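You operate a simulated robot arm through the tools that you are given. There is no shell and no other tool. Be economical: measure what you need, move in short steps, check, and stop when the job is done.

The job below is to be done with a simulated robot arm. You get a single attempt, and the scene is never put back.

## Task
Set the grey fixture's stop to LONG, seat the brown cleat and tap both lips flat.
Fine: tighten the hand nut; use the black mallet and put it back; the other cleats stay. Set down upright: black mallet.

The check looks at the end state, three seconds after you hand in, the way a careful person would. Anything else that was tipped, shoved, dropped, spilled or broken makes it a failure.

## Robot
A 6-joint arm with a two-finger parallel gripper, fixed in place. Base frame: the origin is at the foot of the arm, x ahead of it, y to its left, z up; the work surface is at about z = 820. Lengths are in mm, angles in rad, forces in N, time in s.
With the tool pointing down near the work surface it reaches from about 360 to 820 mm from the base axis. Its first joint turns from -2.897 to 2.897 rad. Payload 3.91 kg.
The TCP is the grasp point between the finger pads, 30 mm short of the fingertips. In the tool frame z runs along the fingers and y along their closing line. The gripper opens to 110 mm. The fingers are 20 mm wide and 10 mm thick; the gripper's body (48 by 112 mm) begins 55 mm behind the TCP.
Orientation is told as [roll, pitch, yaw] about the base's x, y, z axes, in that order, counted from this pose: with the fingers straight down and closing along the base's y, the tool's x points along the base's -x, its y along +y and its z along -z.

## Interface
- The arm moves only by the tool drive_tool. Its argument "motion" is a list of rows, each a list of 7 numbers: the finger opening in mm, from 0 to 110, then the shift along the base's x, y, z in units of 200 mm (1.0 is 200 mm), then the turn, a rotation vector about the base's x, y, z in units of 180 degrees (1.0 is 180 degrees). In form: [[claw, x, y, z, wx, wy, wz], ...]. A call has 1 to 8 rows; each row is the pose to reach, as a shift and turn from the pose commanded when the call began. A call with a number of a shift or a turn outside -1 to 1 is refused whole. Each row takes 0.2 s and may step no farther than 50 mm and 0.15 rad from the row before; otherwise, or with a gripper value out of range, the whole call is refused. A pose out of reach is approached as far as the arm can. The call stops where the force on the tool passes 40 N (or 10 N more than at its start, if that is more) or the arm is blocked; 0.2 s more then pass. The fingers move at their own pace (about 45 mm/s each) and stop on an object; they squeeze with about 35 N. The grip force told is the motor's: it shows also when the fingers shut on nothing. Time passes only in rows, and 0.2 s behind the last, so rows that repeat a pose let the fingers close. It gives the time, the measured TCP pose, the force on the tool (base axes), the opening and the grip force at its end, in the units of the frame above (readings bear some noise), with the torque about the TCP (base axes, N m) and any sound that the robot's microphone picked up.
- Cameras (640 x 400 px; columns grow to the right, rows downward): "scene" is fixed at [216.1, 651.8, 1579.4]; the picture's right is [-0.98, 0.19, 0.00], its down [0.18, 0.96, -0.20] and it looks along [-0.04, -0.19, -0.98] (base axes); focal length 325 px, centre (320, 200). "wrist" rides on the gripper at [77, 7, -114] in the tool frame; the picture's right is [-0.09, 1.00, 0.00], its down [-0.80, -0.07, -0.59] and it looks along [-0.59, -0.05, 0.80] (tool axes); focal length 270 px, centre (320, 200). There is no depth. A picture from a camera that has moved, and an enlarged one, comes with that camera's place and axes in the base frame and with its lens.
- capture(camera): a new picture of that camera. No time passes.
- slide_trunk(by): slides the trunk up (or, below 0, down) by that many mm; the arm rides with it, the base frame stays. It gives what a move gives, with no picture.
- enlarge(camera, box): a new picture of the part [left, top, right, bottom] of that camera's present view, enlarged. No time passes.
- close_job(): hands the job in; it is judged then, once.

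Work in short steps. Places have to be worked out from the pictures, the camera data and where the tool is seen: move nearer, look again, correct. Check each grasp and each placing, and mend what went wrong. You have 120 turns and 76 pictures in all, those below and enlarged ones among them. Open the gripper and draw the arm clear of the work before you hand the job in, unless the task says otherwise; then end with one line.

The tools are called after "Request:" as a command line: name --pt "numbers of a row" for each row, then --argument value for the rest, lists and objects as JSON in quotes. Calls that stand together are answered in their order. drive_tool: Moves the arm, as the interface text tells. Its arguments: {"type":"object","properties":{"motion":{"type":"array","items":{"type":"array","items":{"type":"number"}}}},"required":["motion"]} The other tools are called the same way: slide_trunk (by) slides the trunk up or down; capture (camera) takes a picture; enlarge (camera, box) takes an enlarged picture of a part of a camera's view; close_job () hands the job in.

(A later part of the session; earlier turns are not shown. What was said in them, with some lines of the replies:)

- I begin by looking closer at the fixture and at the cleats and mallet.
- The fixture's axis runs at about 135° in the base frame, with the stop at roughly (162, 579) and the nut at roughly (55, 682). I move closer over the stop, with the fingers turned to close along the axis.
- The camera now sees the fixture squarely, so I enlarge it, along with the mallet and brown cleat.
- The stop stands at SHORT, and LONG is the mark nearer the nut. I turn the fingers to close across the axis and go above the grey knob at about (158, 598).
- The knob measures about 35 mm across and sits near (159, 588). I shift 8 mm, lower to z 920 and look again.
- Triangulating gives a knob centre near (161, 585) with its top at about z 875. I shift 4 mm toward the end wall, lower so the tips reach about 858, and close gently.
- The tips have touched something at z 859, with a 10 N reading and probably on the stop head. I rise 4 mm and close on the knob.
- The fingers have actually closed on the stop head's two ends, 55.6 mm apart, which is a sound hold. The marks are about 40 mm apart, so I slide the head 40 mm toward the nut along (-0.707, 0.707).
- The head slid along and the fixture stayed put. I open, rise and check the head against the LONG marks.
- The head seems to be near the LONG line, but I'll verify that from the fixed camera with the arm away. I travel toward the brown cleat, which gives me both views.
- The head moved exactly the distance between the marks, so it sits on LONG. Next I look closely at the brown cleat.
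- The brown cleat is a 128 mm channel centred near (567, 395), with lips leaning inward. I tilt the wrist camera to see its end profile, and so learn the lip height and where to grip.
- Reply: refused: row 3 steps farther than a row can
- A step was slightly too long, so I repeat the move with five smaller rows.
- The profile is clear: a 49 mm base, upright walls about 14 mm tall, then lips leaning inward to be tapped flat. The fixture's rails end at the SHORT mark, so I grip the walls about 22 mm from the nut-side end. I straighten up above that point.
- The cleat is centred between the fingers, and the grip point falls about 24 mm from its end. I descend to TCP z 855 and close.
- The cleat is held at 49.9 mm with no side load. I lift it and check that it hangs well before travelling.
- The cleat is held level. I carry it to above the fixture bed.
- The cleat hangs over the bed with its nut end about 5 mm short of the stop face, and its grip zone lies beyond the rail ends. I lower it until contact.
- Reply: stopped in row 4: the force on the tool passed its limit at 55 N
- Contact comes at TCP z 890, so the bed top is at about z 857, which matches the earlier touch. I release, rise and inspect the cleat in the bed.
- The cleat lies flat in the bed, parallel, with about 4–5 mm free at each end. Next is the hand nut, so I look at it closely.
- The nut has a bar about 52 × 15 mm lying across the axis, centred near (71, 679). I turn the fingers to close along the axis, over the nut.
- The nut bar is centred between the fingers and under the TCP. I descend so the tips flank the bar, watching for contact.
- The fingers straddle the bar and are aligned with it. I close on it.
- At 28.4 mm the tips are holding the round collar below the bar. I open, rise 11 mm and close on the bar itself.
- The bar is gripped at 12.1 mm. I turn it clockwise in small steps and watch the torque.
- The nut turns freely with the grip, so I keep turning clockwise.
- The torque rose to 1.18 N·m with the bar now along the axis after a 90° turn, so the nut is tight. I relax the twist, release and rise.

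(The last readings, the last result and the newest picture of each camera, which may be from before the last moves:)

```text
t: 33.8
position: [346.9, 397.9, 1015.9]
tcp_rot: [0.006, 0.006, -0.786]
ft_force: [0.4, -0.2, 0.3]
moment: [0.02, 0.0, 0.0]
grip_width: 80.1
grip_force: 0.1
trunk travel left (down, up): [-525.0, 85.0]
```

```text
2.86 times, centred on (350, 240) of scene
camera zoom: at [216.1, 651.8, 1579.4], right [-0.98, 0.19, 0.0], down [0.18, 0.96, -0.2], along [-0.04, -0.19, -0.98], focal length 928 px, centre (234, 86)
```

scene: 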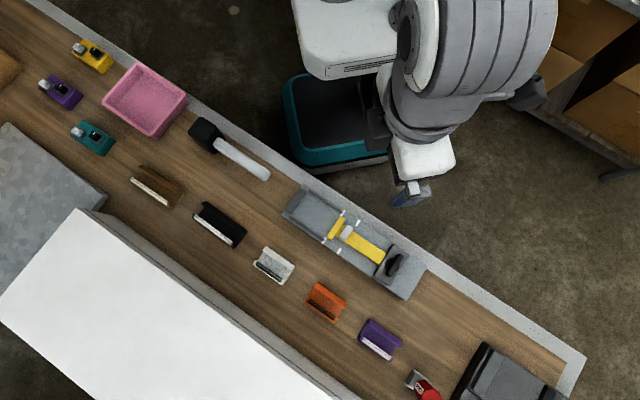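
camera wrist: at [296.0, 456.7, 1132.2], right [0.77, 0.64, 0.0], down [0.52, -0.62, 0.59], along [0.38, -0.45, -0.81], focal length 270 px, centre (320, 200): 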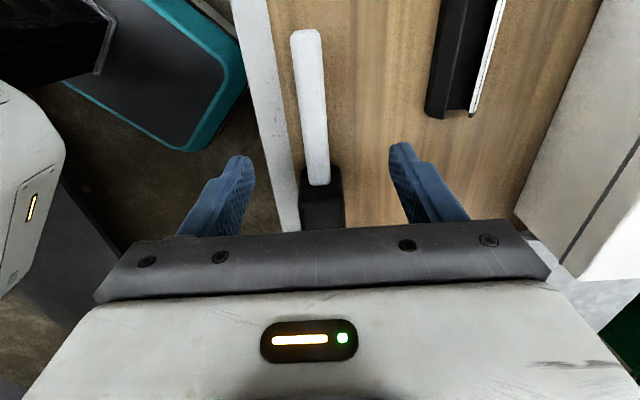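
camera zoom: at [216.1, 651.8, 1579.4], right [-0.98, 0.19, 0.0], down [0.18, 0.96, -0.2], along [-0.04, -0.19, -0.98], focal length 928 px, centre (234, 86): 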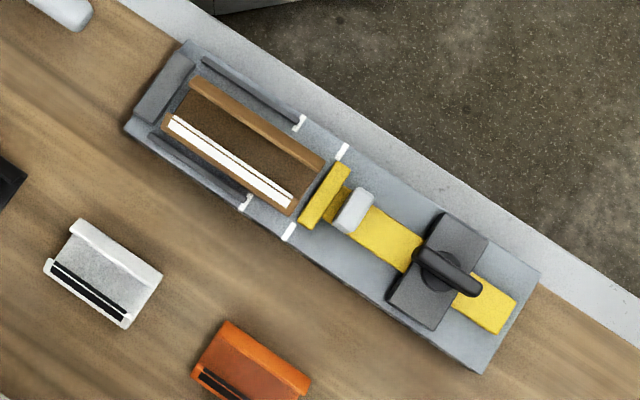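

The fixture looks right, with the nut bar now along the axis. To learn how the mallet rests, I tilt the wrist camera and look along its handle.

Request:
drive_tool --pt "80 -0.07 0.05 -0.08 -0.027 -0.027 0" --pt "80 -0.14 0.1 -0.16 -0.054 -0.054 0" --pt "80 -0.21 0.15 -0.24 -0.081 -0.081 0" --pt "80 -0.28 0.2 -0.32 -0.108 -0.108 0" --pt "80 -0.33 0.25 -0.4 -0.133 -0.133 0"

Request:
capture --camera "wrist"

```text
t: 35.0
position: [278.6, 450.6, 936.4]
tcp_rot: [0.005, -0.587, -0.785]
ft_force: [-0.5, 0.1, 0.1]
moment: [0.01, -0.04, -0.02]
grip_width: 80.0
grip_force: 0.0
trunk travel left (down, up): [-525.0, 85.0]
```

```text
35 pictures are left
camera wrist: at [191.8, 543.5, 989.9], right [0.75, 0.65, 0.05], down [0.19, -0.29, 0.94], along [0.63, -0.7, -0.34], focal length 270 px, centre (320, 200)
```

wrist: 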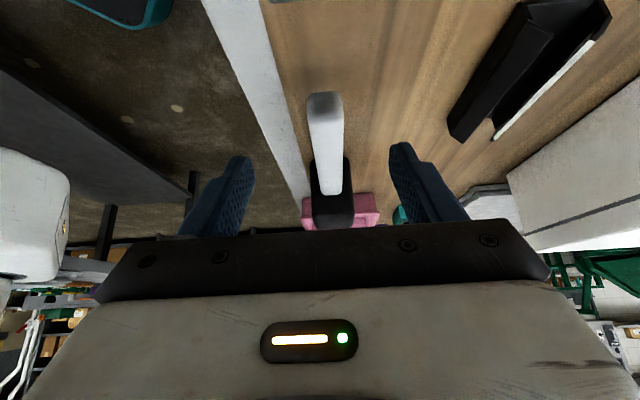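

Request:
enlarge --camera "wrist" --box '[260, 80, 400, 240]'

```text
2.50 times, centred on (330, 160) of wrist
camera zoom: at [191.8, 543.5, 989.9], right [0.75, 0.65, 0.05], down [0.19, -0.29, 0.94], along [0.63, -0.7, -0.34], focal length 676 px, centre (295, 300)
```

zoom: 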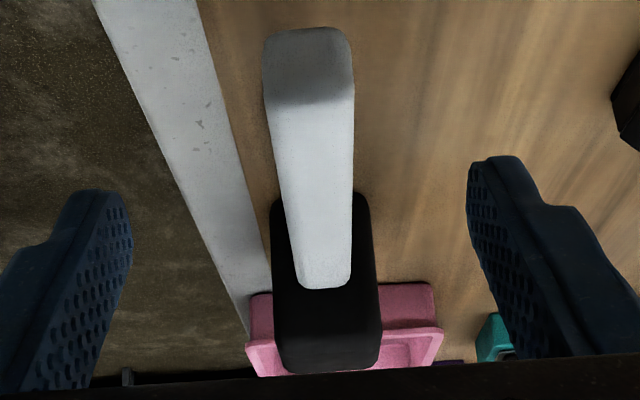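

The mallet stands on its head with the handle level at mid-height: about 24 mm thick, centre z about 860, n about 520, and the head's face at d about 54. I straighten up and go above a grip point next to the head.

Request:
drive_tool --pt "80 0.11 -0.1 0.03 0.027 0.027 0" --pt "80 0.22 -0.21 0.05 0.054 0.054 0" --pt "80 0.33 -0.32 0.05 0.08 0.08 0" --pt "80 0.44 -0.43 0.05 0.105 0.105 0" --pt "80 0.56 -0.528 0.03 0.132 0.132 0"

Request:
capture --camera "wrist"

```text
t: 36.2
position: [392.1, 343.6, 942.7]
tcp_rot: [0.006, 0.005, -0.785]
ft_force: [0.1, 0.2, 0.2]
moment: [0.0, 0.0, -0.01]
grip_width: 80.0
grip_force: 0.1
trunk travel left (down, up): [-525.0, 85.0]
```

```text
33 pictures are left
camera wrist: at [341.5, 400.9, 1058.5], right [0.77, 0.64, 0.01], down [0.51, -0.62, 0.59], along [0.38, -0.45, -0.81], focal length 270 px, centre (320, 200)
```

wrist: 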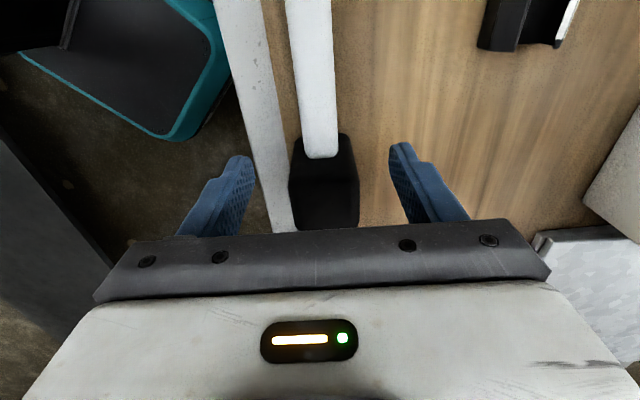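

The grip point is about 20 mm from the head face and centred. I descend to z 862 and close on the handle.

Request:
drive_tool --pt "70 0 0 -0.15 0 0 0" --pt "60 0 0 -0.3 0 0 0" --pt "55 0 0 -0.4 0 0 0" --pt "40 0 0 -0.4 0 0 0" --pt "20 0 0 -0.4 0 0 0" --pt "15 0 0 -0.4 0 0 0" --pt "15 0 0 -0.4 0 0 0"

Request:
capture --camera "wrist"

```text
t: 37.8
position: [390.6, 342.8, 862.1]
tcp_rot: [0.004, 0.003, -0.786]
ft_force: [0.7, 0.1, 0.6]
moment: [0.06, 0.04, -0.03]
grip_width: 26.0
grip_force: 34.9
trunk travel left (down, up): [-525.0, 85.0]
```

```text
32 pictures are left
camera wrist: at [341.3, 401.4, 977.8], right [0.77, 0.64, 0.0], down [0.52, -0.62, 0.59], along [0.38, -0.45, -0.81], focal length 270 px, centre (320, 200)
```

wrist: 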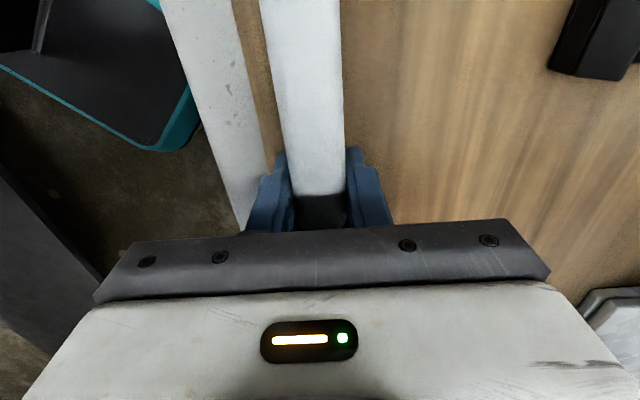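

The handle is gripped at 26 mm, and I note the home pose as (391, 343, 862). I lift gently and check.

Request:
drive_tool --pt "15 0 0 0.03 0 0 0" --pt "15 0 0 0.12 0 0 0" --pt "15 0 0 0.3 0 0 0" --pt "15 0 0 0.5 0 0 0" --pt "15 0 0 0.6 0 0 0"

Request:
capture --camera "wrist"

Request:
enlarge --camera "scene" --box '[110, 70, 310, 210]'

```text
t: 39.0
position: [391.2, 344.2, 983.1]
tcp_rot: [0.006, 0.001, -0.787]
ft_force: [-0.3, 0.1, -1.9]
moment: [0.05, 0.09, -0.02]
grip_width: 25.7
grip_force: 34.6
trunk travel left (down, up): [-525.0, 85.0]
```

```text
31 pictures are left
camera wrist: at [340.8, 401.6, 1098.1], right [0.77, 0.64, 0.0], down [0.52, -0.62, 0.59], along [0.38, -0.45, -0.81], focal length 270 px, centre (320, 200)
```

wrist: 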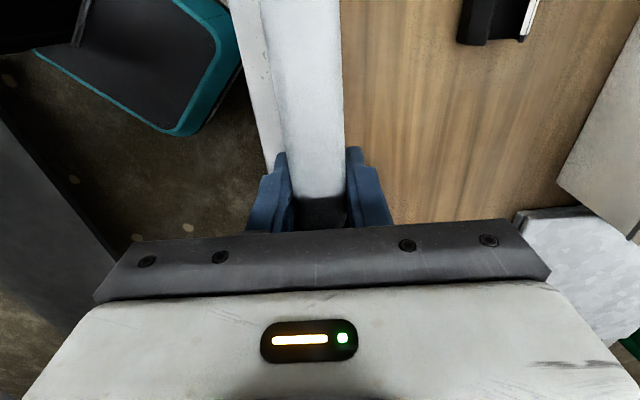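

```text
2.86 times, centred on (210, 140) of scene
camera zoom: at [216.1, 651.8, 1579.4], right [-0.98, 0.19, 0.0], down [0.18, 0.96, -0.2], along [-0.04, -0.19, -0.98], focal length 928 px, centre (634, 371)
```

zoom: 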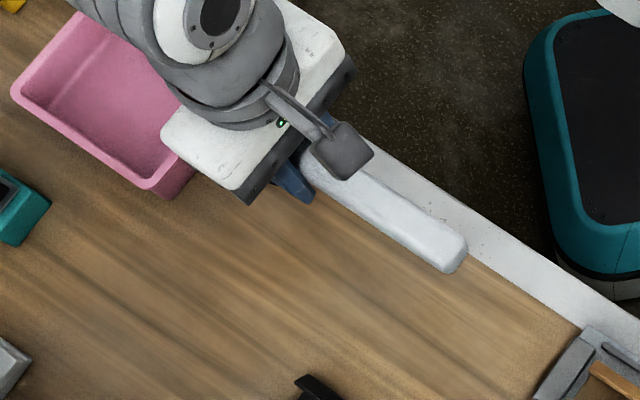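

The mallet is light and level in the grip. I carry it over the plain, base-side lip, offset outward so the head spares the other lip and the handle clears the nut.

Request:
drive_tool --pt "15 -0.17 0.15 0 0 0 0" --pt "15 -0.34 0.3 0 0 0 0" --pt "15 -0.51 0.46 0 0 0 0" --pt "15 -0.68 0.61 0 0 0 0" --pt "15 -0.85 0.77 0 0 0 0" --pt "15 -0.99 0.9 0 0 0 0"

Request:
drive_tool --pt "15 -0.1 0.09 0 0 0 0" --pt "15 -0.192 0.168 0 0 0 0" --pt "15 -0.192 0.168 -0.1 0 0 0"

Request:
capture --camera "wrist"

Request:
enlarge --camera "scene" --box '[270, 170, 430, 310]'

```text
t: 40.4
position: [192.8, 524.4, 982.0]
tcp_rot: [0.004, 0.001, -0.784]
ft_force: [-0.4, 0.6, -1.8]
moment: [0.09, 0.07, 0.04]
grip_width: 25.7
grip_force: 35.0
trunk travel left (down, up): [-525.0, 85.0]
```

```text
t: 41.2
position: [154.8, 558.1, 963.5]
tcp_rot: [0.005, 0.002, -0.784]
ft_force: [0.1, -0.3, -3.1]
moment: [0.08, 0.02, -0.02]
grip_width: 25.7
grip_force: 34.8
trunk travel left (down, up): [-525.0, 85.0]
```

```text
29 pictures are left
camera wrist: at [104.2, 615.5, 1078.2], right [0.77, 0.64, 0.0], down [0.51, -0.62, 0.59], along [0.38, -0.45, -0.81], focal length 270 px, centre (320, 200)
```

wrist: 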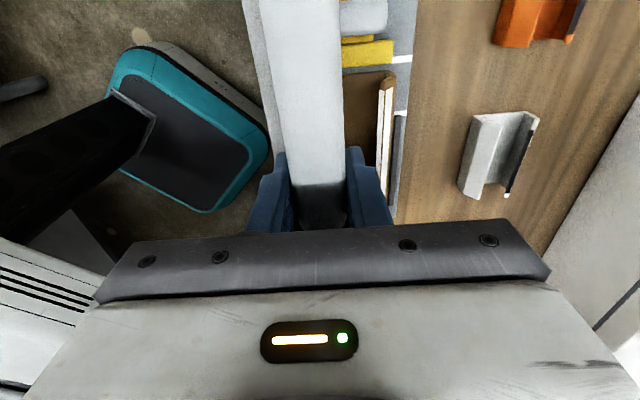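

```text
2.86 times, centred on (350, 240) of scene
camera zoom: at [216.1, 651.8, 1579.4], right [-0.98, 0.19, 0.0], down [0.18, 0.96, -0.2], along [-0.04, -0.19, -0.98], focal length 928 px, centre (234, 86)
```

zoom: 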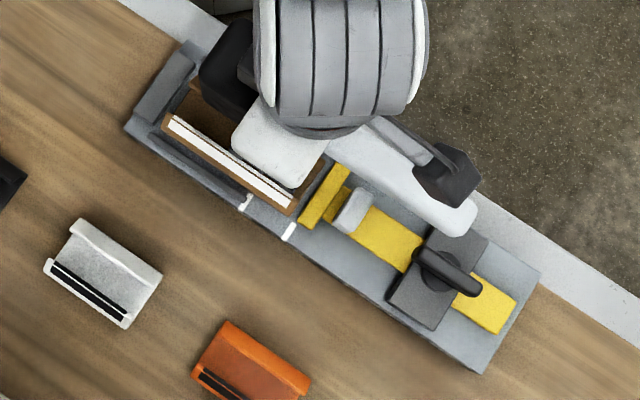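

The head is over the plain lip. I shift 10 mm toward the cleat's middle, then lower and strike.

Request:
drive_tool --pt "15 -0.035 0.035 0 0 0 0" --pt "15 -0.035 0.035 -0.12 0 0 0" --pt "15 -0.035 0.035 -0.26 0 0 0"

Request:
capture --camera "wrist"

```text
t: 42.0
position: [147.4, 565.0, 922.4]
tcp_rot: [0.011, 0.005, -0.784]
ft_force: [-0.6, -2.9, 10.9]
moment: [-0.19, -0.12, -0.06]
grip_width: 25.6
grip_force: 35.1
trunk travel left (down, up): [-525.0, 85.0]
stopped in row 3: the force on the tool passed its limit at 55 N (the readings are from after the stop); the commanded pose is now the measured one
```

```text
27 pictures are left
camera wrist: at [96.9, 622.7, 1038.2], right [0.77, 0.64, 0.01], down [0.51, -0.62, 0.59], along [0.38, -0.45, -0.81], focal length 270 px, centre (320, 200)
```

wrist: 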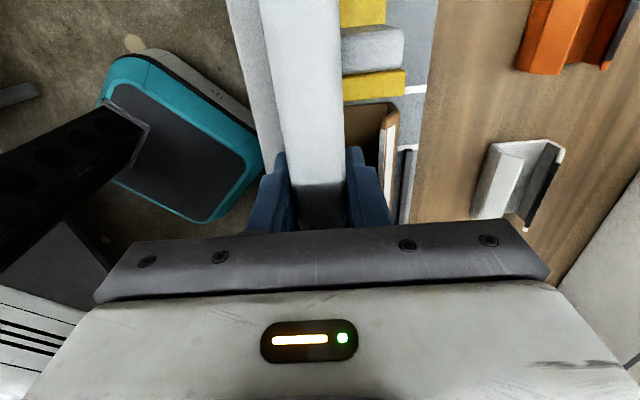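

The head met the lip at z 922 with 55 N. I lift about 30 mm and tap faster.

Request:
drive_tool --pt "15 0 0 0.15 0 0 0" --pt "15 0 0 0.15 0 0 0" --pt "15 0 0 -0.06 0 0 0"

Request:
drive_tool --pt "15 0 0 0.2 0 0 0" --pt "15 0 0 0.2 0 0 0"

Request:
enlarge --camera "wrist" --box '[300, 20, 460, 230]'

```text
t: 42.8
position: [147.9, 568.5, 920.4]
tcp_rot: [0.015, 0.008, -0.785]
ft_force: [-0.4, -3.0, 9.0]
moment: [-0.23, -0.06, -0.05]
grip_width: 25.7
grip_force: 34.9
trunk travel left (down, up): [-525.0, 85.0]
stopped in row 3: the force on the tool passed its limit at 59 N (the readings are from after the stop); the commanded pose is now the measured one
```

```text
t: 43.4
position: [149.2, 567.9, 959.3]
tcp_rot: [0.013, 0.006, -0.785]
ft_force: [0.0, 0.2, -2.6]
moment: [0.09, 0.06, 0.03]
grip_width: 25.8
grip_force: 34.6
trunk travel left (down, up): [-525.0, 85.0]
```

```text
1.90 times, centred on (380, 125) of wrist
camera zoom: at [97.8, 625.3, 1073.7], right [0.77, 0.64, 0.01], down [0.51, -0.62, 0.59], along [0.39, -0.44, -0.81], focal length 515 px, centre (206, 343)
```

zoom: 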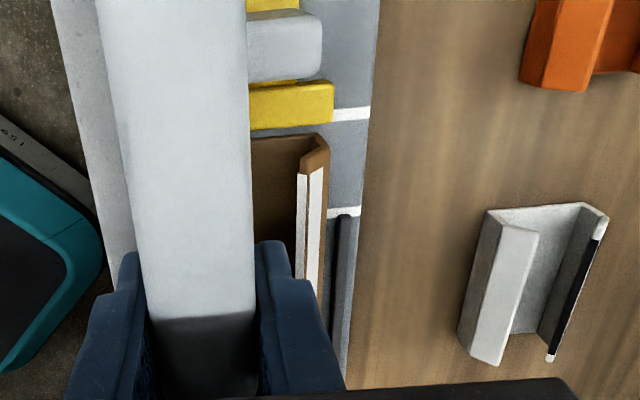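

The plain lip is hidden behind the handle. I move across to the strip lip's side, correcting the small drift, and look at the first lip from there.

Request:
drive_tool --pt "15 0.05 0.05 0.05 -0.002 -0.001 0" --pt "15 0.13 0.12 0.05 -0.004 -0.002 0" --pt "15 0.191 0.183 0.0 -0.004 -0.002 0"

Request:
enlarge --camera "wrist" --box '[180, 20, 400, 230]'

Request:
enlarge --camera "scene" --box '[290, 170, 390, 250]'

```text
t: 44.2
position: [186.1, 605.3, 958.6]
tcp_rot: [0.01, -0.005, -0.783]
ft_force: [1.0, 0.6, -3.1]
moment: [0.03, 0.08, 0.01]
grip_width: 25.9
grip_force: 34.9
trunk travel left (down, up): [-525.0, 85.0]
```

```text
1.90 times, centred on (290, 125) of wrist
camera zoom: at [134.9, 663.5, 1073.3], right [0.77, 0.64, 0.01], down [0.51, -0.62, 0.6], along [0.39, -0.45, -0.8], focal length 515 px, centre (377, 343)
```

zoom: 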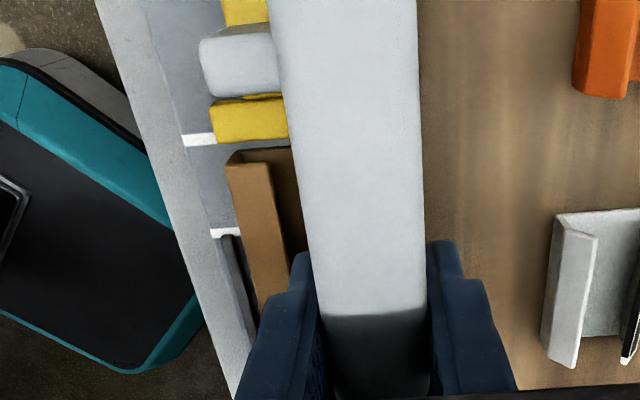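

```text
5.00 times, centred on (340, 210) of scene
camera zoom: at [216.1, 651.8, 1579.4], right [-0.98, 0.19, 0.0], down [0.18, 0.96, -0.2], along [-0.04, -0.19, -0.98], focal length 1624 px, centre (220, 150)
```

zoom: 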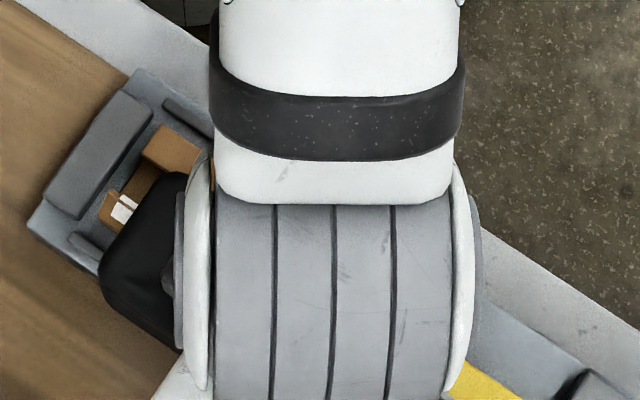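

The plain lip now reads wide and folded down. I tap the strip lip the same way, first with a controlled descent and then a strike.

Request:
drive_tool --pt "15 0 0 -0.05 0 0 0" --pt "15 0 0 -0.24 0 0 0"

Request:
drive_tool --pt "15 0 0 0.15 0 0 0" --pt "15 0 0 0.15 0 0 0" --pt "15 0 0 -0.06 0 0 0"

Request:
drive_tool --pt "15 0 0 0.15 0 0 0" --pt "15 0 0 0.15 0 0 0" --pt "15 0 0 -0.06 0 0 0"

```text
t: 44.8
position: [185.6, 605.0, 917.7]
tcp_rot: [0.021, 0.0, -0.785]
ft_force: [-3.9, -2.1, 41.0]
moment: [-0.94, -0.17, -0.09]
grip_width: 25.9
grip_force: 34.7
trunk travel left (down, up): [-525.0, 85.0]
```

```text
t: 45.6
position: [186.1, 607.0, 916.7]
tcp_rot: [0.015, -0.002, -0.785]
ft_force: [-2.2, -3.4, 10.3]
moment: [-0.35, 0.04, -0.07]
grip_width: 25.9
grip_force: 34.9
trunk travel left (down, up): [-525.0, 85.0]
stopped in row 3: the force on the tool passed its limit at 61 N (the readings are from after the stop); the commanded pose is now the measured one
```

```text
t: 46.4
position: [186.1, 608.0, 914.5]
tcp_rot: [0.018, 0.0, -0.784]
ft_force: [-0.8, -1.7, 5.0]
moment: [-0.22, 0.07, -0.1]
grip_width: 25.7
grip_force: 34.8
trunk travel left (down, up): [-525.0, 85.0]
stopped in row 3: the force on the tool passed its limit at 58 N (the readings are from after the stop); the commanded pose is now the measured one
```

Both lips have been struck. I lift and draw the mallet partway toward home so the fixed camera can see the cleat.

Request:
drive_tool --pt "15 0 0 0.2 0 0 0" --pt "15 0.05 -0.05 0.4 0 0 0" --pt "15 0.22 -0.17 0.4 0 0 0" --pt "15 0.4 -0.3 0.4 0 0 0" --pt "15 0.57 -0.43 0.4 0 0 0" --pt "15 0.74 -0.56 0.4 0 0 0" --pt "15 0.9 -0.68 0.4 0 0 0"

Request:
enlarge --camera "scene" --box '[290, 170, 390, 250]'

Request:
capture --camera "wrist"

```text
t: 48.0
position: [365.4, 471.9, 993.4]
tcp_rot: [0.015, -0.001, -0.787]
ft_force: [-0.3, -0.6, -2.2]
moment: [0.06, 0.09, 0.01]
grip_width: 25.6
grip_force: 35.0
trunk travel left (down, up): [-525.0, 85.0]
```

```text
5.00 times, centred on (340, 210) of scene
camera zoom: at [216.1, 651.8, 1579.4], right [-0.98, 0.19, 0.0], down [0.18, 0.96, -0.2], along [-0.04, -0.19, -0.98], focal length 1624 px, centre (220, 150)
```

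zoom: 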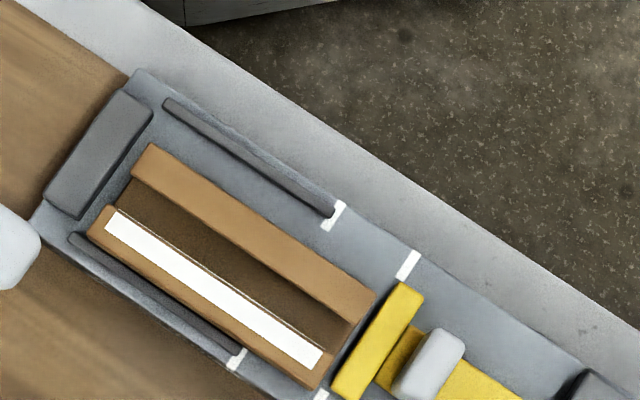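

```text
22 pictures are left
camera wrist: at [314.9, 529.6, 1107.7], right [0.77, 0.64, 0.02], down [0.51, -0.62, 0.59], along [0.39, -0.45, -0.8], focal length 270 px, centre (320, 200)
```

wrist: 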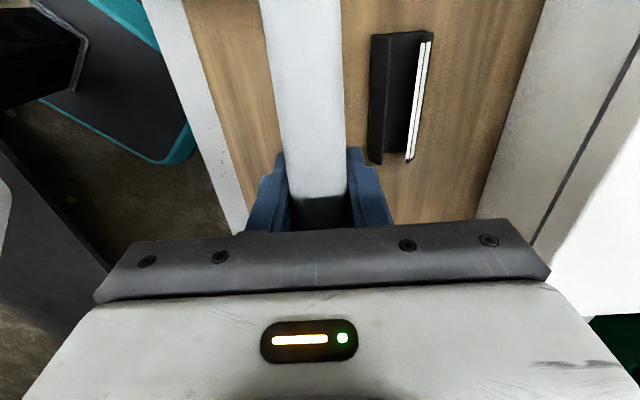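

Both lips read folded over. I zoom further on the cleat's nut-side end to judge how flat they are.

Request:
enlarge --camera "scene" --box '[328, 215, 368, 250]'

Request:
enlarge --camera "scene" --box '[298, 190, 338, 225]'

```text
11.43 times, centred on (348, 232) of scene
camera zoom: at [216.1, 651.8, 1579.4], right [-0.98, 0.19, 0.0], down [0.18, 0.96, -0.2], along [-0.04, -0.19, -0.98], focal length 3712 px, centre (0, -171)
```

zoom: 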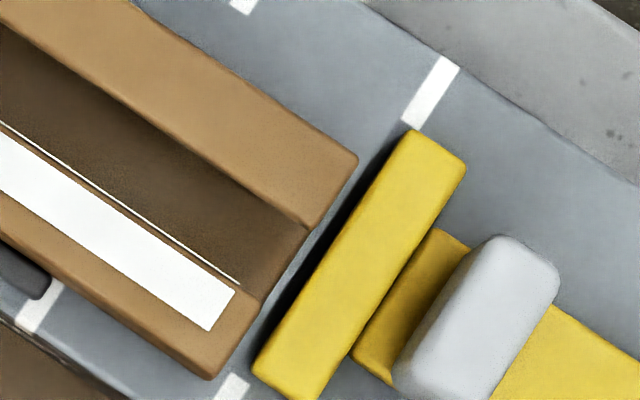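

```text
11.43 times, centred on (318, 208) of scene
camera zoom: at [216.1, 651.8, 1579.4], right [-0.98, 0.19, 0.0], down [0.18, 0.96, -0.2], along [-0.04, -0.19, -0.98], focal length 3712 px, centre (343, 114)
```

zoom: 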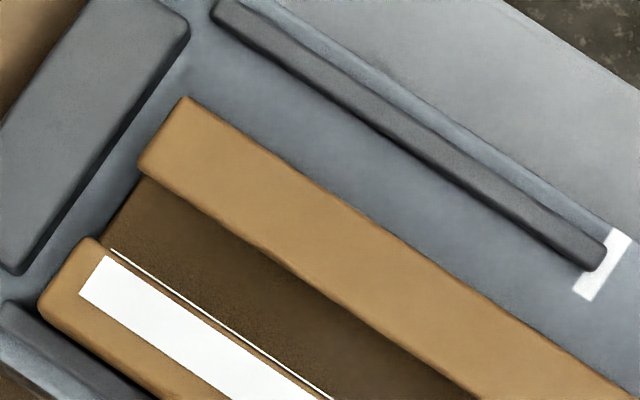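

They look nearly flat, but a thin edge line makes me want to be sure. I go back and tap each lip again, reading the settled heights.

Request:
drive_tool --pt "15 -0.21 0.1 0 -0.0034 0.0034 0" --pt "15 -0.42 0.2 0 -0.0034 0.0034 0" --pt "15 -0.63 0.3 0 -0.0034 0.0034 0" --pt "15 -0.84 0.4 0 -0.0034 0.0034 0" --pt "15 -0.98 0.46 0 -0.0034 0.0034 0"

Request:
drive_tool --pt "15 -0.06 0.015 0 0 0 0" --pt "15 -0.094 0.019 -0.12 0 0 0" --pt "15 -0.094 0.019 -0.27 0 0 0" --pt "15 -0.094 0.019 -0.42 0 0 0"

```text
t: 49.2
position: [168.8, 564.4, 992.3]
tcp_rot: [0.0, -0.003, -0.787]
ft_force: [-0.5, 0.4, -3.3]
moment: [0.06, 0.1, 0.0]
grip_width: 25.6
grip_force: 35.0
trunk travel left (down, up): [-525.0, 85.0]
```

```text
t: 50.2
position: [151.5, 568.6, 914.5]
tcp_rot: [0.013, 0.005, -0.787]
ft_force: [3.3, -5.4, 34.2]
moment: [0.41, 0.1, -0.14]
grip_width: 25.6
grip_force: 35.2
trunk travel left (down, up): [-525.0, 85.0]
```

The first lip went down further, to 914.5, so I tap it twice more.

Request:
drive_tool --pt "15 0 0 0.12 0 0 0" --pt "15 0 0 0.2 0 0 0" --pt "15 0 0 -0.04 0 0 0"

Request:
drive_tool --pt "15 0 0 0.12 0 0 0" --pt "15 0 0 0.2 0 0 0" --pt "15 0 0 -0.04 0 0 0"

```text
t: 51.1
position: [151.3, 569.3, 911.3]
tcp_rot: [0.005, 0.004, -0.789]
ft_force: [-2.3, -8.5, 14.0]
moment: [-0.31, -0.21, -0.2]
grip_width: 25.8
grip_force: 34.5
trunk travel left (down, up): [-525.0, 85.0]
stopped in row 3: the force on the tool passed its limit at 69 N (the readings are from after the stop); the commanded pose is now the measured one
```

```text
t: 51.9
position: [150.3, 568.6, 912.5]
tcp_rot: [0.004, 0.0, -0.788]
ft_force: [-2.3, -5.6, 9.6]
moment: [-0.14, -0.06, -0.09]
grip_width: 26.1
grip_force: 11.0
trunk travel left (down, up): [-525.0, 85.0]
stopped in row 3: the force on the tool passed its limit at 102 N (the readings are from after the stop); the commanded pose is now the measured one
```

The last tap peaked at 102 N with no further travel, so the first lip is flat. I do the same on the strip lip.

Request:
drive_tool --pt "15 0 0 0.22 0 0 0" --pt "15 0.08 0.08 0.25 0 0 0" --pt "15 0.168 0.162 0.2 0 0 0" --pt "15 0.168 0.162 0.2 0 0 0" --pt "15 0.168 0.162 -0.04 0 0 0"

Request:
drive_tool --pt "15 0 0 0.12 0 0 0" --pt "15 0 0 0.2 0 0 0" --pt "15 0 0 -0.04 0 0 0"

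Request:
drive_tool --pt "15 0 0 0.12 0 0 0" --pt "15 0 0 0.2 0 0 0" --pt "15 0 0 -0.04 0 0 0"

```text
t: 53.2
position: [183.5, 601.9, 911.7]
tcp_rot: [0.004, 0.003, -0.785]
ft_force: [-0.4, -3.5, 8.1]
moment: [-0.29, -0.05, -0.09]
grip_width: 25.7
grip_force: 35.0
trunk travel left (down, up): [-525.0, 85.0]
stopped in row 5: the force on the tool passed its limit at 109 N (the readings are from after the stop); the commanded pose is now the measured one
```

```text
t: 54.0
position: [183.2, 602.1, 911.7]
tcp_rot: [0.004, -0.001, -0.784]
ft_force: [-1.6, -6.4, 8.3]
moment: [-0.47, 0.08, -0.07]
grip_width: 25.7
grip_force: 35.1
trunk travel left (down, up): [-525.0, 85.0]
stopped in row 3: the force on the tool passed its limit at 66 N (the readings are from after the stop); the commanded pose is now the measured one
```

```text
t: 54.9
position: [183.9, 603.0, 911.6]
tcp_rot: [0.004, -0.002, -0.786]
ft_force: [-1.5, -4.3, 9.1]
moment: [-0.31, -0.04, -0.1]
grip_width: 25.7
grip_force: 35.5
trunk travel left (down, up): [-525.0, 85.0]
stopped in row 3: the force on the tool passed its limit at 73 N (the readings are from after the stop); the commanded pose is now the measured one
```

Both lips now stop firmly at the same height of about 912, so both are flat. I lift and carry the mallet back above its home spot.

Request:
drive_tool --pt "15 0 0 0.2 0 0 0" --pt "15 0.02 -0.03 0.38 0 0 0" --pt "15 0.16 -0.2 0.38 0 0 0" --pt "15 0.3 -0.37 0.38 0 0 0" --pt "15 0.44 -0.55 0.38 0 0 0" --pt "15 0.58 -0.72 0.38 0 0 0" --pt "15 0.72 -0.89 0.38 0 0 0" --pt "15 0.8 -0.99 0.38 0 0 0"

Request:
enlarge --camera "scene" --box '[290, 170, 390, 250]'

Request:
enlarge --camera "scene" --box '[328, 215, 368, 250]'

```text
t: 56.7
position: [345.0, 404.9, 984.2]
tcp_rot: [0.006, -0.002, -0.785]
ft_force: [0.4, 0.2, -3.1]
moment: [0.08, 0.1, 0.03]
grip_width: 25.9
grip_force: 35.0
trunk travel left (down, up): [-525.0, 85.0]
```

```text
5.00 times, centred on (340, 210) of scene
camera zoom: at [216.1, 651.8, 1579.4], right [-0.98, 0.19, 0.0], down [0.18, 0.96, -0.2], along [-0.04, -0.19, -0.98], focal length 1624 px, centre (220, 150)
```

zoom: 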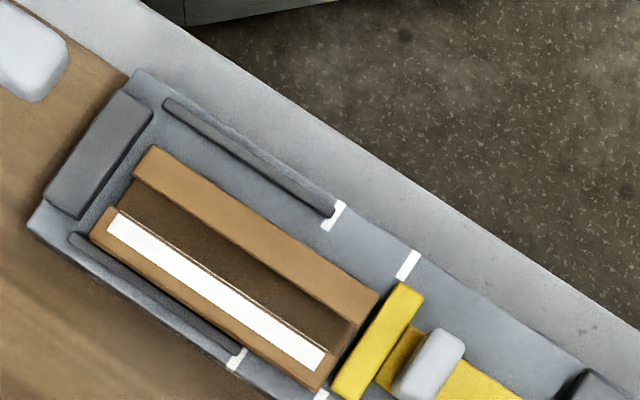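

```text
11.43 times, centred on (348, 232) of scene
camera zoom: at [216.1, 651.8, 1579.4], right [-0.98, 0.19, 0.0], down [0.18, 0.96, -0.2], along [-0.04, -0.19, -0.98], focal length 3712 px, centre (0, -171)
```

zoom: 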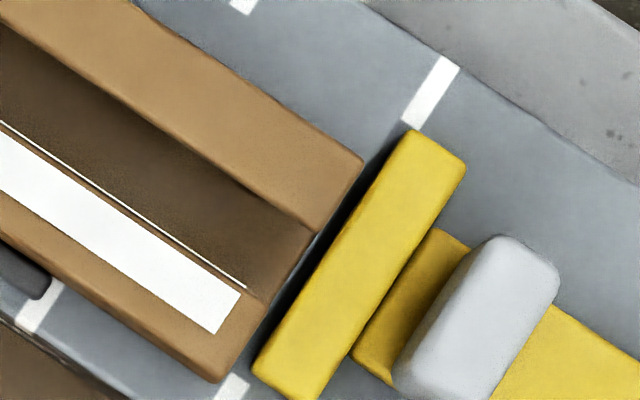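

Both lips are flat and the cleat is centred between wall and stop. I return the mallet to its home xy and lower it gently.

Request:
drive_tool --pt "15 0.115 -0.155 0 0 0 0" --pt "15 0.231 -0.309 0 0 0 0" --pt "15 0.231 -0.309 -0.2 0 0 0" --pt "15 0.231 -0.309 -0.4 0 0 0" --pt "15 0.231 -0.309 -0.52 0 0 0"

Request:
drive_tool --pt "15 0 0 -0.03 0 0 0" --pt "15 0 0 -0.05 0 0 0" --pt "15 0 0 -0.07 0 0 0" --pt "15 0 0 -0.08 0 0 0"

Request:
capture --camera "wrist"

```text
t: 57.9
position: [391.3, 344.6, 882.3]
tcp_rot: [0.005, -0.001, -0.785]
ft_force: [-0.3, 0.3, -2.4]
moment: [0.07, 0.08, -0.01]
grip_width: 25.5
grip_force: 34.7
trunk travel left (down, up): [-525.0, 85.0]
```

```text
t: 58.9
position: [391.0, 343.0, 865.5]
tcp_rot: [0.006, 0.0, -0.783]
ft_force: [-0.8, -0.4, -2.1]
moment: [0.09, 0.09, -0.01]
grip_width: 25.7
grip_force: 35.3
trunk travel left (down, up): [-525.0, 85.0]
```

```text
17 pictures are left
camera wrist: at [339.8, 402.3, 980.9], right [0.77, 0.64, 0.01], down [0.51, -0.62, 0.59], along [0.38, -0.45, -0.8], focal length 270 px, centre (320, 200)
```

wrist: 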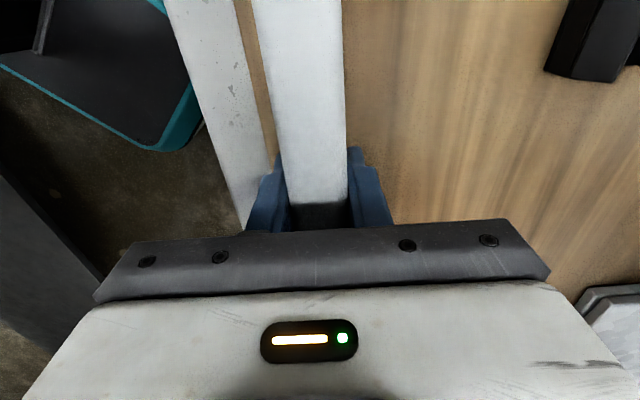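

There is no bench contact yet, so I continue down in 1 mm steps.

Request:
drive_tool --pt "15 0 0 -0.005 0 0 0" --pt "15 0 0 -0.01 0 0 0" --pt "15 0 0 -0.015 0 0 0" --pt "15 0 0 -0.02 0 0 0"

```text
t: 59.9
position: [391.2, 343.8, 862.1]
tcp_rot: [0.005, 0.001, -0.785]
ft_force: [-0.4, 0.6, -2.3]
moment: [0.05, 0.07, 0.0]
grip_width: 25.9
grip_force: 34.7
trunk travel left (down, up): [-525.0, 85.0]
```

Request:
drive_tool --pt "15 0 0 -0.005 0 0 0" --pt "15 0 0 -0.01 0 0 0" --pt "15 0 0 -0.015 0 0 0"

```text
t: 60.7
position: [391.1, 344.2, 858.6]
tcp_rot: [0.006, 0.001, -0.785]
ft_force: [0.1, 0.6, -2.5]
moment: [0.05, 0.09, -0.01]
grip_width: 25.6
grip_force: 34.6
trunk travel left (down, up): [-525.0, 85.0]
```

Still no contact, because the taps pushed the handle up a little in the grip. I continue down.

Request:
drive_tool --pt "15 0 0 -0.005 0 0 0" --pt "15 0 0 -0.01 0 0 0" --pt "15 0 0 -0.015 0 0 0"

Request:
enlarge --camera "scene" --box '[170, 90, 290, 190]'

```text
t: 61.5
position: [390.6, 344.6, 856.9]
tcp_rot: [0.005, 0.002, -0.784]
ft_force: [-0.7, 0.3, -2.2]
moment: [0.04, 0.06, 0.0]
grip_width: 25.7
grip_force: 35.2
trunk travel left (down, up): [-525.0, 85.0]
```

```text
4.00 times, centred on (230, 140) of scene
camera zoom: at [216.1, 651.8, 1579.4], right [-0.98, 0.19, 0.0], down [0.18, 0.96, -0.2], along [-0.04, -0.19, -0.98], focal length 1299 px, centre (680, 440)
```

zoom: 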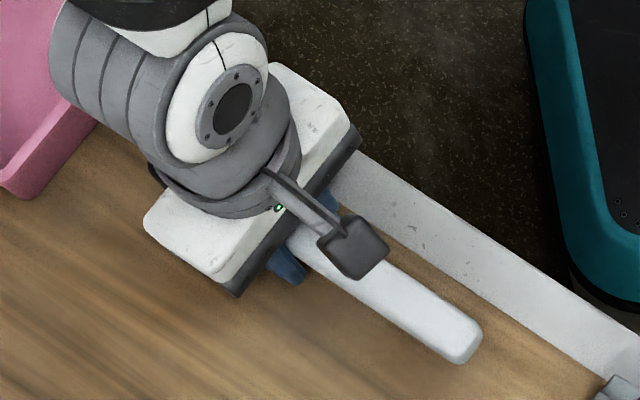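

Request:
drive_tool --pt "15 0 0 -0.005 0 0 0" --pt "15 0 0 -0.01 0 0 0"

```text
t: 62.1
position: [390.8, 344.0, 854.0]
tcp_rot: [0.006, 0.001, -0.787]
ft_force: [-0.7, 0.4, -2.1]
moment: [0.06, 0.02, 0.01]
grip_width: 25.8
grip_force: 35.4
trunk travel left (down, up): [-525.0, 85.0]
```

No contact yet at 854. I check how the mallet now sits in the grip before going lower.

Request:
capture --camera "wrist"

```text
15 pictures are left
camera wrist: at [340.2, 402.8, 969.0], right [0.77, 0.64, 0.01], down [0.51, -0.62, 0.59], along [0.38, -0.45, -0.8], focal length 270 px, centre (320, 200)
```

wrist: 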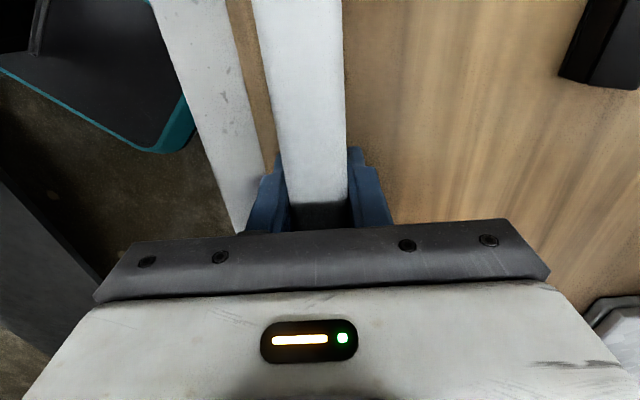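

The handle is still level but rode up about 10 mm in the pads, so contact should come near z 852. I continue down carefully.

Request:
drive_tool --pt "15 0 0 -0.005 0 0 0" --pt "15 0 0 -0.0075 0 0 0"

```text
t: 62.7
position: [391.0, 344.9, 852.1]
tcp_rot: [0.006, 0.0, -0.784]
ft_force: [0.4, -0.3, -2.4]
moment: [0.09, 0.08, 0.0]
grip_width: 25.8
grip_force: 35.0
trunk travel left (down, up): [-525.0, 85.0]
```

Request:
drive_tool --pt "15 0 0 -0.005 0 0 0" --pt "15 0 0 -0.01 0 0 0"

```text
t: 63.3
position: [391.3, 344.3, 850.4]
tcp_rot: [0.005, -0.001, -0.785]
ft_force: [-0.1, 0.2, -2.9]
moment: [0.08, 0.09, 0.02]
grip_width: 25.5
grip_force: 34.7
trunk travel left (down, up): [-525.0, 85.0]
```

Request:
drive_tool --pt "15 0 0 -0.005 0 0 0" --pt "15 0 0 -0.01 0 0 0"

```text
t: 63.9
position: [390.1, 343.6, 850.1]
tcp_rot: [0.008, 0.002, -0.785]
ft_force: [-2.1, -0.3, 16.8]
moment: [-0.36, 0.3, 0.01]
grip_width: 25.8
grip_force: 35.4
trunk travel left (down, up): [-525.0, 85.0]
```

The 17 N with this moment pattern is a fingertip resting on the bench, and by the images the head's bottom is about level with the tips. I ease up half a millimetre and open only slightly, so the mallet settles guided between the pads.

Request:
drive_tool --pt "15 0 0 0.0025 0 0 0" --pt "26 0 0 0.0025 0 0 0" --pt "27 0 0 0.0025 0 0 0" --pt "27.5 0 0 0.0025 0 0 0" --pt "28 0 0 0.0025 0 0 0" --pt "28 0 0 0.0025 0 0 0"

Request:
capture --camera "wrist"

```text
t: 65.3
position: [391.6, 345.0, 850.5]
tcp_rot: [0.009, 0.0, -0.786]
ft_force: [6.9, 4.0, 24.9]
moment: [-0.34, 0.21, 0.02]
grip_width: 26.1
grip_force: 0.0
trunk travel left (down, up): [-525.0, 85.0]
```

```text
14 pictures are left
camera wrist: at [339.7, 402.2, 965.2], right [0.77, 0.64, 0.01], down [0.51, -0.62, 0.59], along [0.39, -0.45, -0.8], focal length 270 px, centre (320, 200)
```

wrist: 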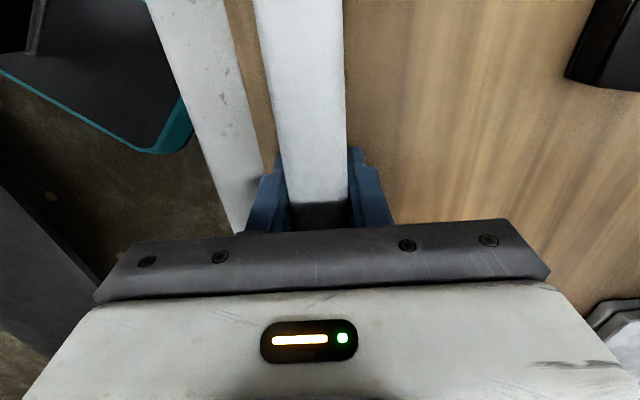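

The fingertips are still pressed on the bench, with 25 N upward holding them from opening. I rise 2 mm and open a little more.

Request:
drive_tool --pt "28 0 0 0.01 0 0 0" --pt "29 0 0 0.015 0 0 0" --pt "30 0 0 0.015 0 0 0" --pt "32 0 0 0.015 0 0 0"

Request:
capture --camera "wrist"

```text
t: 66.3
position: [389.8, 343.7, 851.9]
tcp_rot: [0.004, 0.0, -0.786]
ft_force: [-0.1, -0.1, 0.4]
moment: [0.0, 0.05, 0.0]
grip_width: 31.9
grip_force: 0.0
trunk travel left (down, up): [-525.0, 85.0]
```

```text
13 pictures are left
camera wrist: at [339.4, 402.2, 966.4], right [0.77, 0.64, 0.0], down [0.52, -0.62, 0.59], along [0.38, -0.45, -0.8], focal length 270 px, centre (320, 200)
```

wrist: 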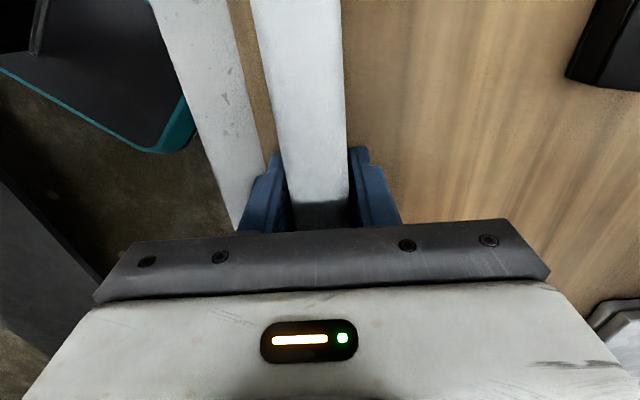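

The mallet is free and standing. I open wider, rise straight up and check it.

Request:
drive_tool --pt "45 0 0 0 0 0 0" --pt "60 0 0 0 0 0 0" --pt "60 0 0 0.1 0 0 0" --pt "60 0 0 0.3 0 0 0" --pt "60 0 0 0.5 0 0 0" --pt "60 -0.1 0.1 0.65 0 0 0" --pt "60 -0.25 0.25 0.75 0 0 0"

Request:
capture --camera "wrist"

```text
t: 67.9
position: [341.0, 394.4, 1001.9]
tcp_rot: [0.007, 0.0, -0.785]
ft_force: [0.7, 0.0, 0.0]
moment: [-0.06, 0.0, -0.05]
grip_width: 60.2
grip_force: 0.0
trunk travel left (down, up): [-525.0, 85.0]
```

```text
12 pictures are left
camera wrist: at [289.4, 452.6, 1116.7], right [0.77, 0.64, 0.01], down [0.51, -0.62, 0.59], along [0.39, -0.45, -0.8], focal length 270 px, centre (320, 200)
```

wrist: 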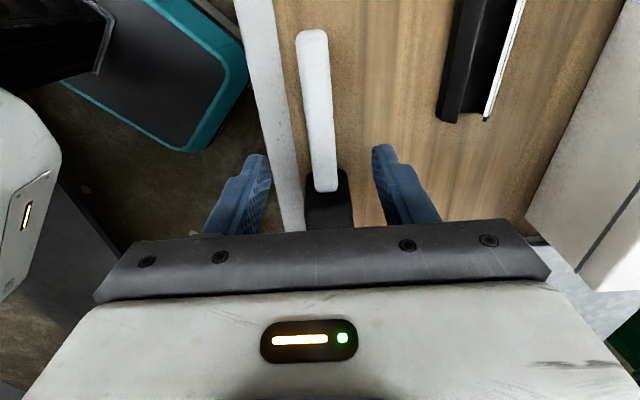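

The mallet stands upright back in its place. I now check the lips' flatness with a tilted look along the cleat from the nut side.

Request:
drive_tool --pt "60 -0.16 0.17 0 0 0 0" --pt "60 -0.32 0.34 0 0 0 0" --pt "60 -0.48 0.51 0 0 0 0" --pt "60 -0.64 0.68 0 0 0 0" --pt "60 -0.8 0.85 0 0 0 0" --pt "60 -0.92 0.99 0 0 0 0"

Request:
drive_tool --pt "60 -0.05 0.05 0 -0.03 -0.03 0" --pt "60 -0.09 0.1 0 -0.06 -0.06 0" --pt "60 -0.113 0.128 -0.05 -0.09 -0.09 0" --pt "60 -0.113 0.128 -0.15 -0.12 -0.12 0" --pt "60 -0.113 0.128 -0.25 -0.133 -0.133 0"

Request:
enlarge --camera "wrist" --box '[240, 60, 400, 220]'

```text
t: 69.3
position: [155.5, 591.3, 1001.5]
tcp_rot: [0.005, 0.0, -0.786]
ft_force: [0.3, 0.9, 0.0]
moment: [0.02, 0.02, 0.0]
grip_width: 59.7
grip_force: 0.0
trunk travel left (down, up): [-525.0, 85.0]
```

```text
t: 70.5
position: [133.7, 619.1, 951.6]
tcp_rot: [0.006, -0.593, -0.786]
ft_force: [-0.4, 1.2, -0.1]
moment: [-0.02, -0.01, 0.03]
grip_width: 59.9
grip_force: 0.0
trunk travel left (down, up): [-525.0, 85.0]
```

```text
2.50 times, centred on (320, 140) of wrist
camera zoom: at [47.3, 712.2, 1003.9], right [0.75, 0.65, 0.05], down [0.18, -0.29, 0.94], along [0.63, -0.7, -0.34], focal length 676 px, centre (320, 350)
```

zoom: 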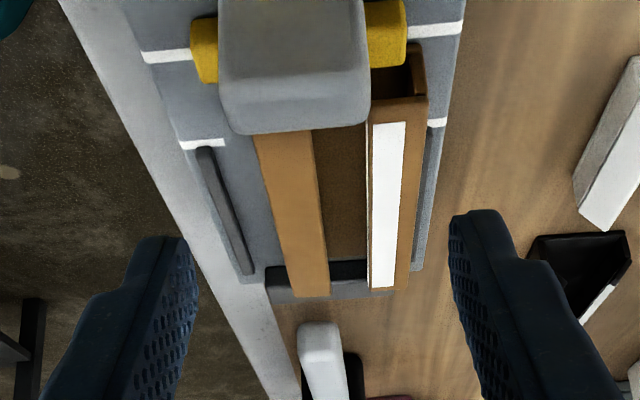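

Request:
enlarge --camera "wrist" --box '[325, 70, 365, 120]'

Request:
enlarge --camera "wrist" --box '[300, 150, 360, 190]'

```text
8.00 times, centred on (345, 95) of wrist
camera zoom: at [47.3, 712.2, 1003.9], right [0.75, 0.65, 0.05], down [0.18, -0.29, 0.94], along [0.63, -0.7, -0.34], focal length 2162 px, centre (120, 1040)
```

zoom: 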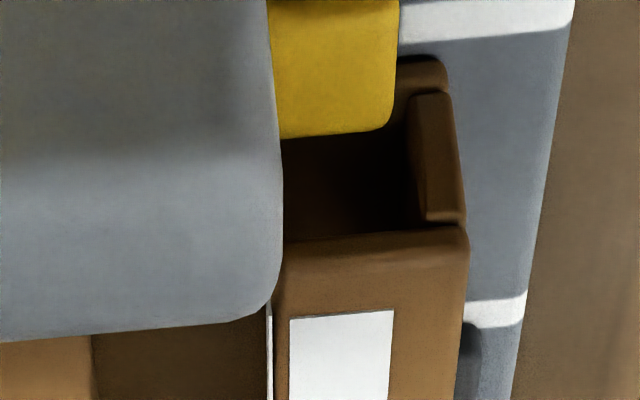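

```text
10.00 times, centred on (330, 170) of wrist
camera zoom: at [47.3, 712.2, 1003.9], right [0.75, 0.65, 0.05], down [0.18, -0.29, 0.94], along [0.63, -0.7, -0.34], focal length 2703 px, centre (220, 500)
```

zoom: 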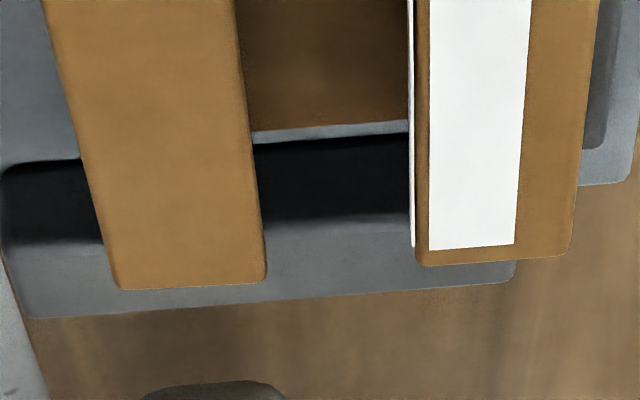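

Both lips' end edges run parallel to the bed and wall edges, so they are flat. I straighten, draw the arm clear upward and take a last overall look.

Request:
drive_tool --pt "80 0 0 0.15 0.03 0.03 0" --pt "80 0 0 0.35 0.06 0.06 0" --pt "80 0 0 0.55 0.09 0.09 0" --pt "80 -0.05 -0.1 0.75 0.12 0.12 0" --pt "80 -0.15 -0.25 0.9 0.133 0.133 0" --pt "80 -0.25 -0.4 1.0 0.133 0.133 0"

Request:
capture --camera "scene"

Request:
enlarge --camera "scene" --box '[150, 90, 430, 310]'

```text
t: 71.9
position: [84.0, 535.2, 1152.0]
tcp_rot: [0.006, 0.002, -0.786]
ft_force: [0.6, 0.3, 0.0]
moment: [0.01, 0.01, 0.03]
grip_width: 80.0
grip_force: 0.2
trunk travel left (down, up): [-525.0, 85.0]
```

```text
8 pictures are left
```

scene: 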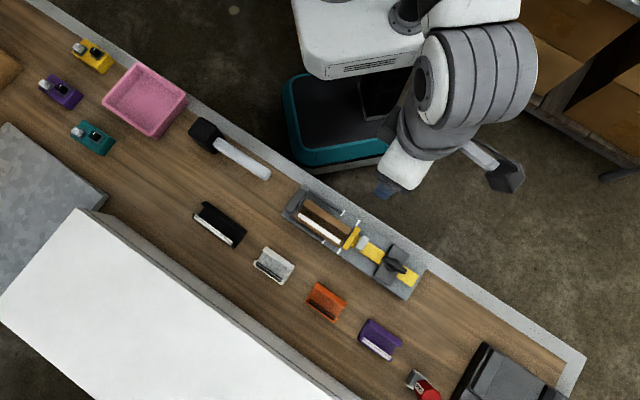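

```text
1.82 times, centred on (290, 200) of scene
camera zoom: at [216.1, 651.8, 1579.4], right [-0.98, 0.19, 0.0], down [0.18, 0.96, -0.2], along [-0.04, -0.19, -0.98], focal length 590 px, centre (374, 200)
```

zoom: 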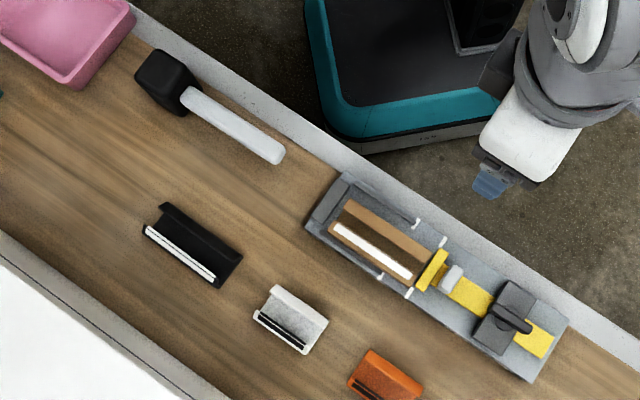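

The stop is at LONG, the nut tight, the cleat seated with flat lips, the mallet back upright and the other objects undisturbed. The arm is clear, so I hand the job in.

Request:
close_job

```text
The job is handed in.
```

I handed the job in with the stop at LONG, the hand nut tight, the brown cleat seated with both lips flat, the black mallet upright back in its place, and the other cleats untouched.
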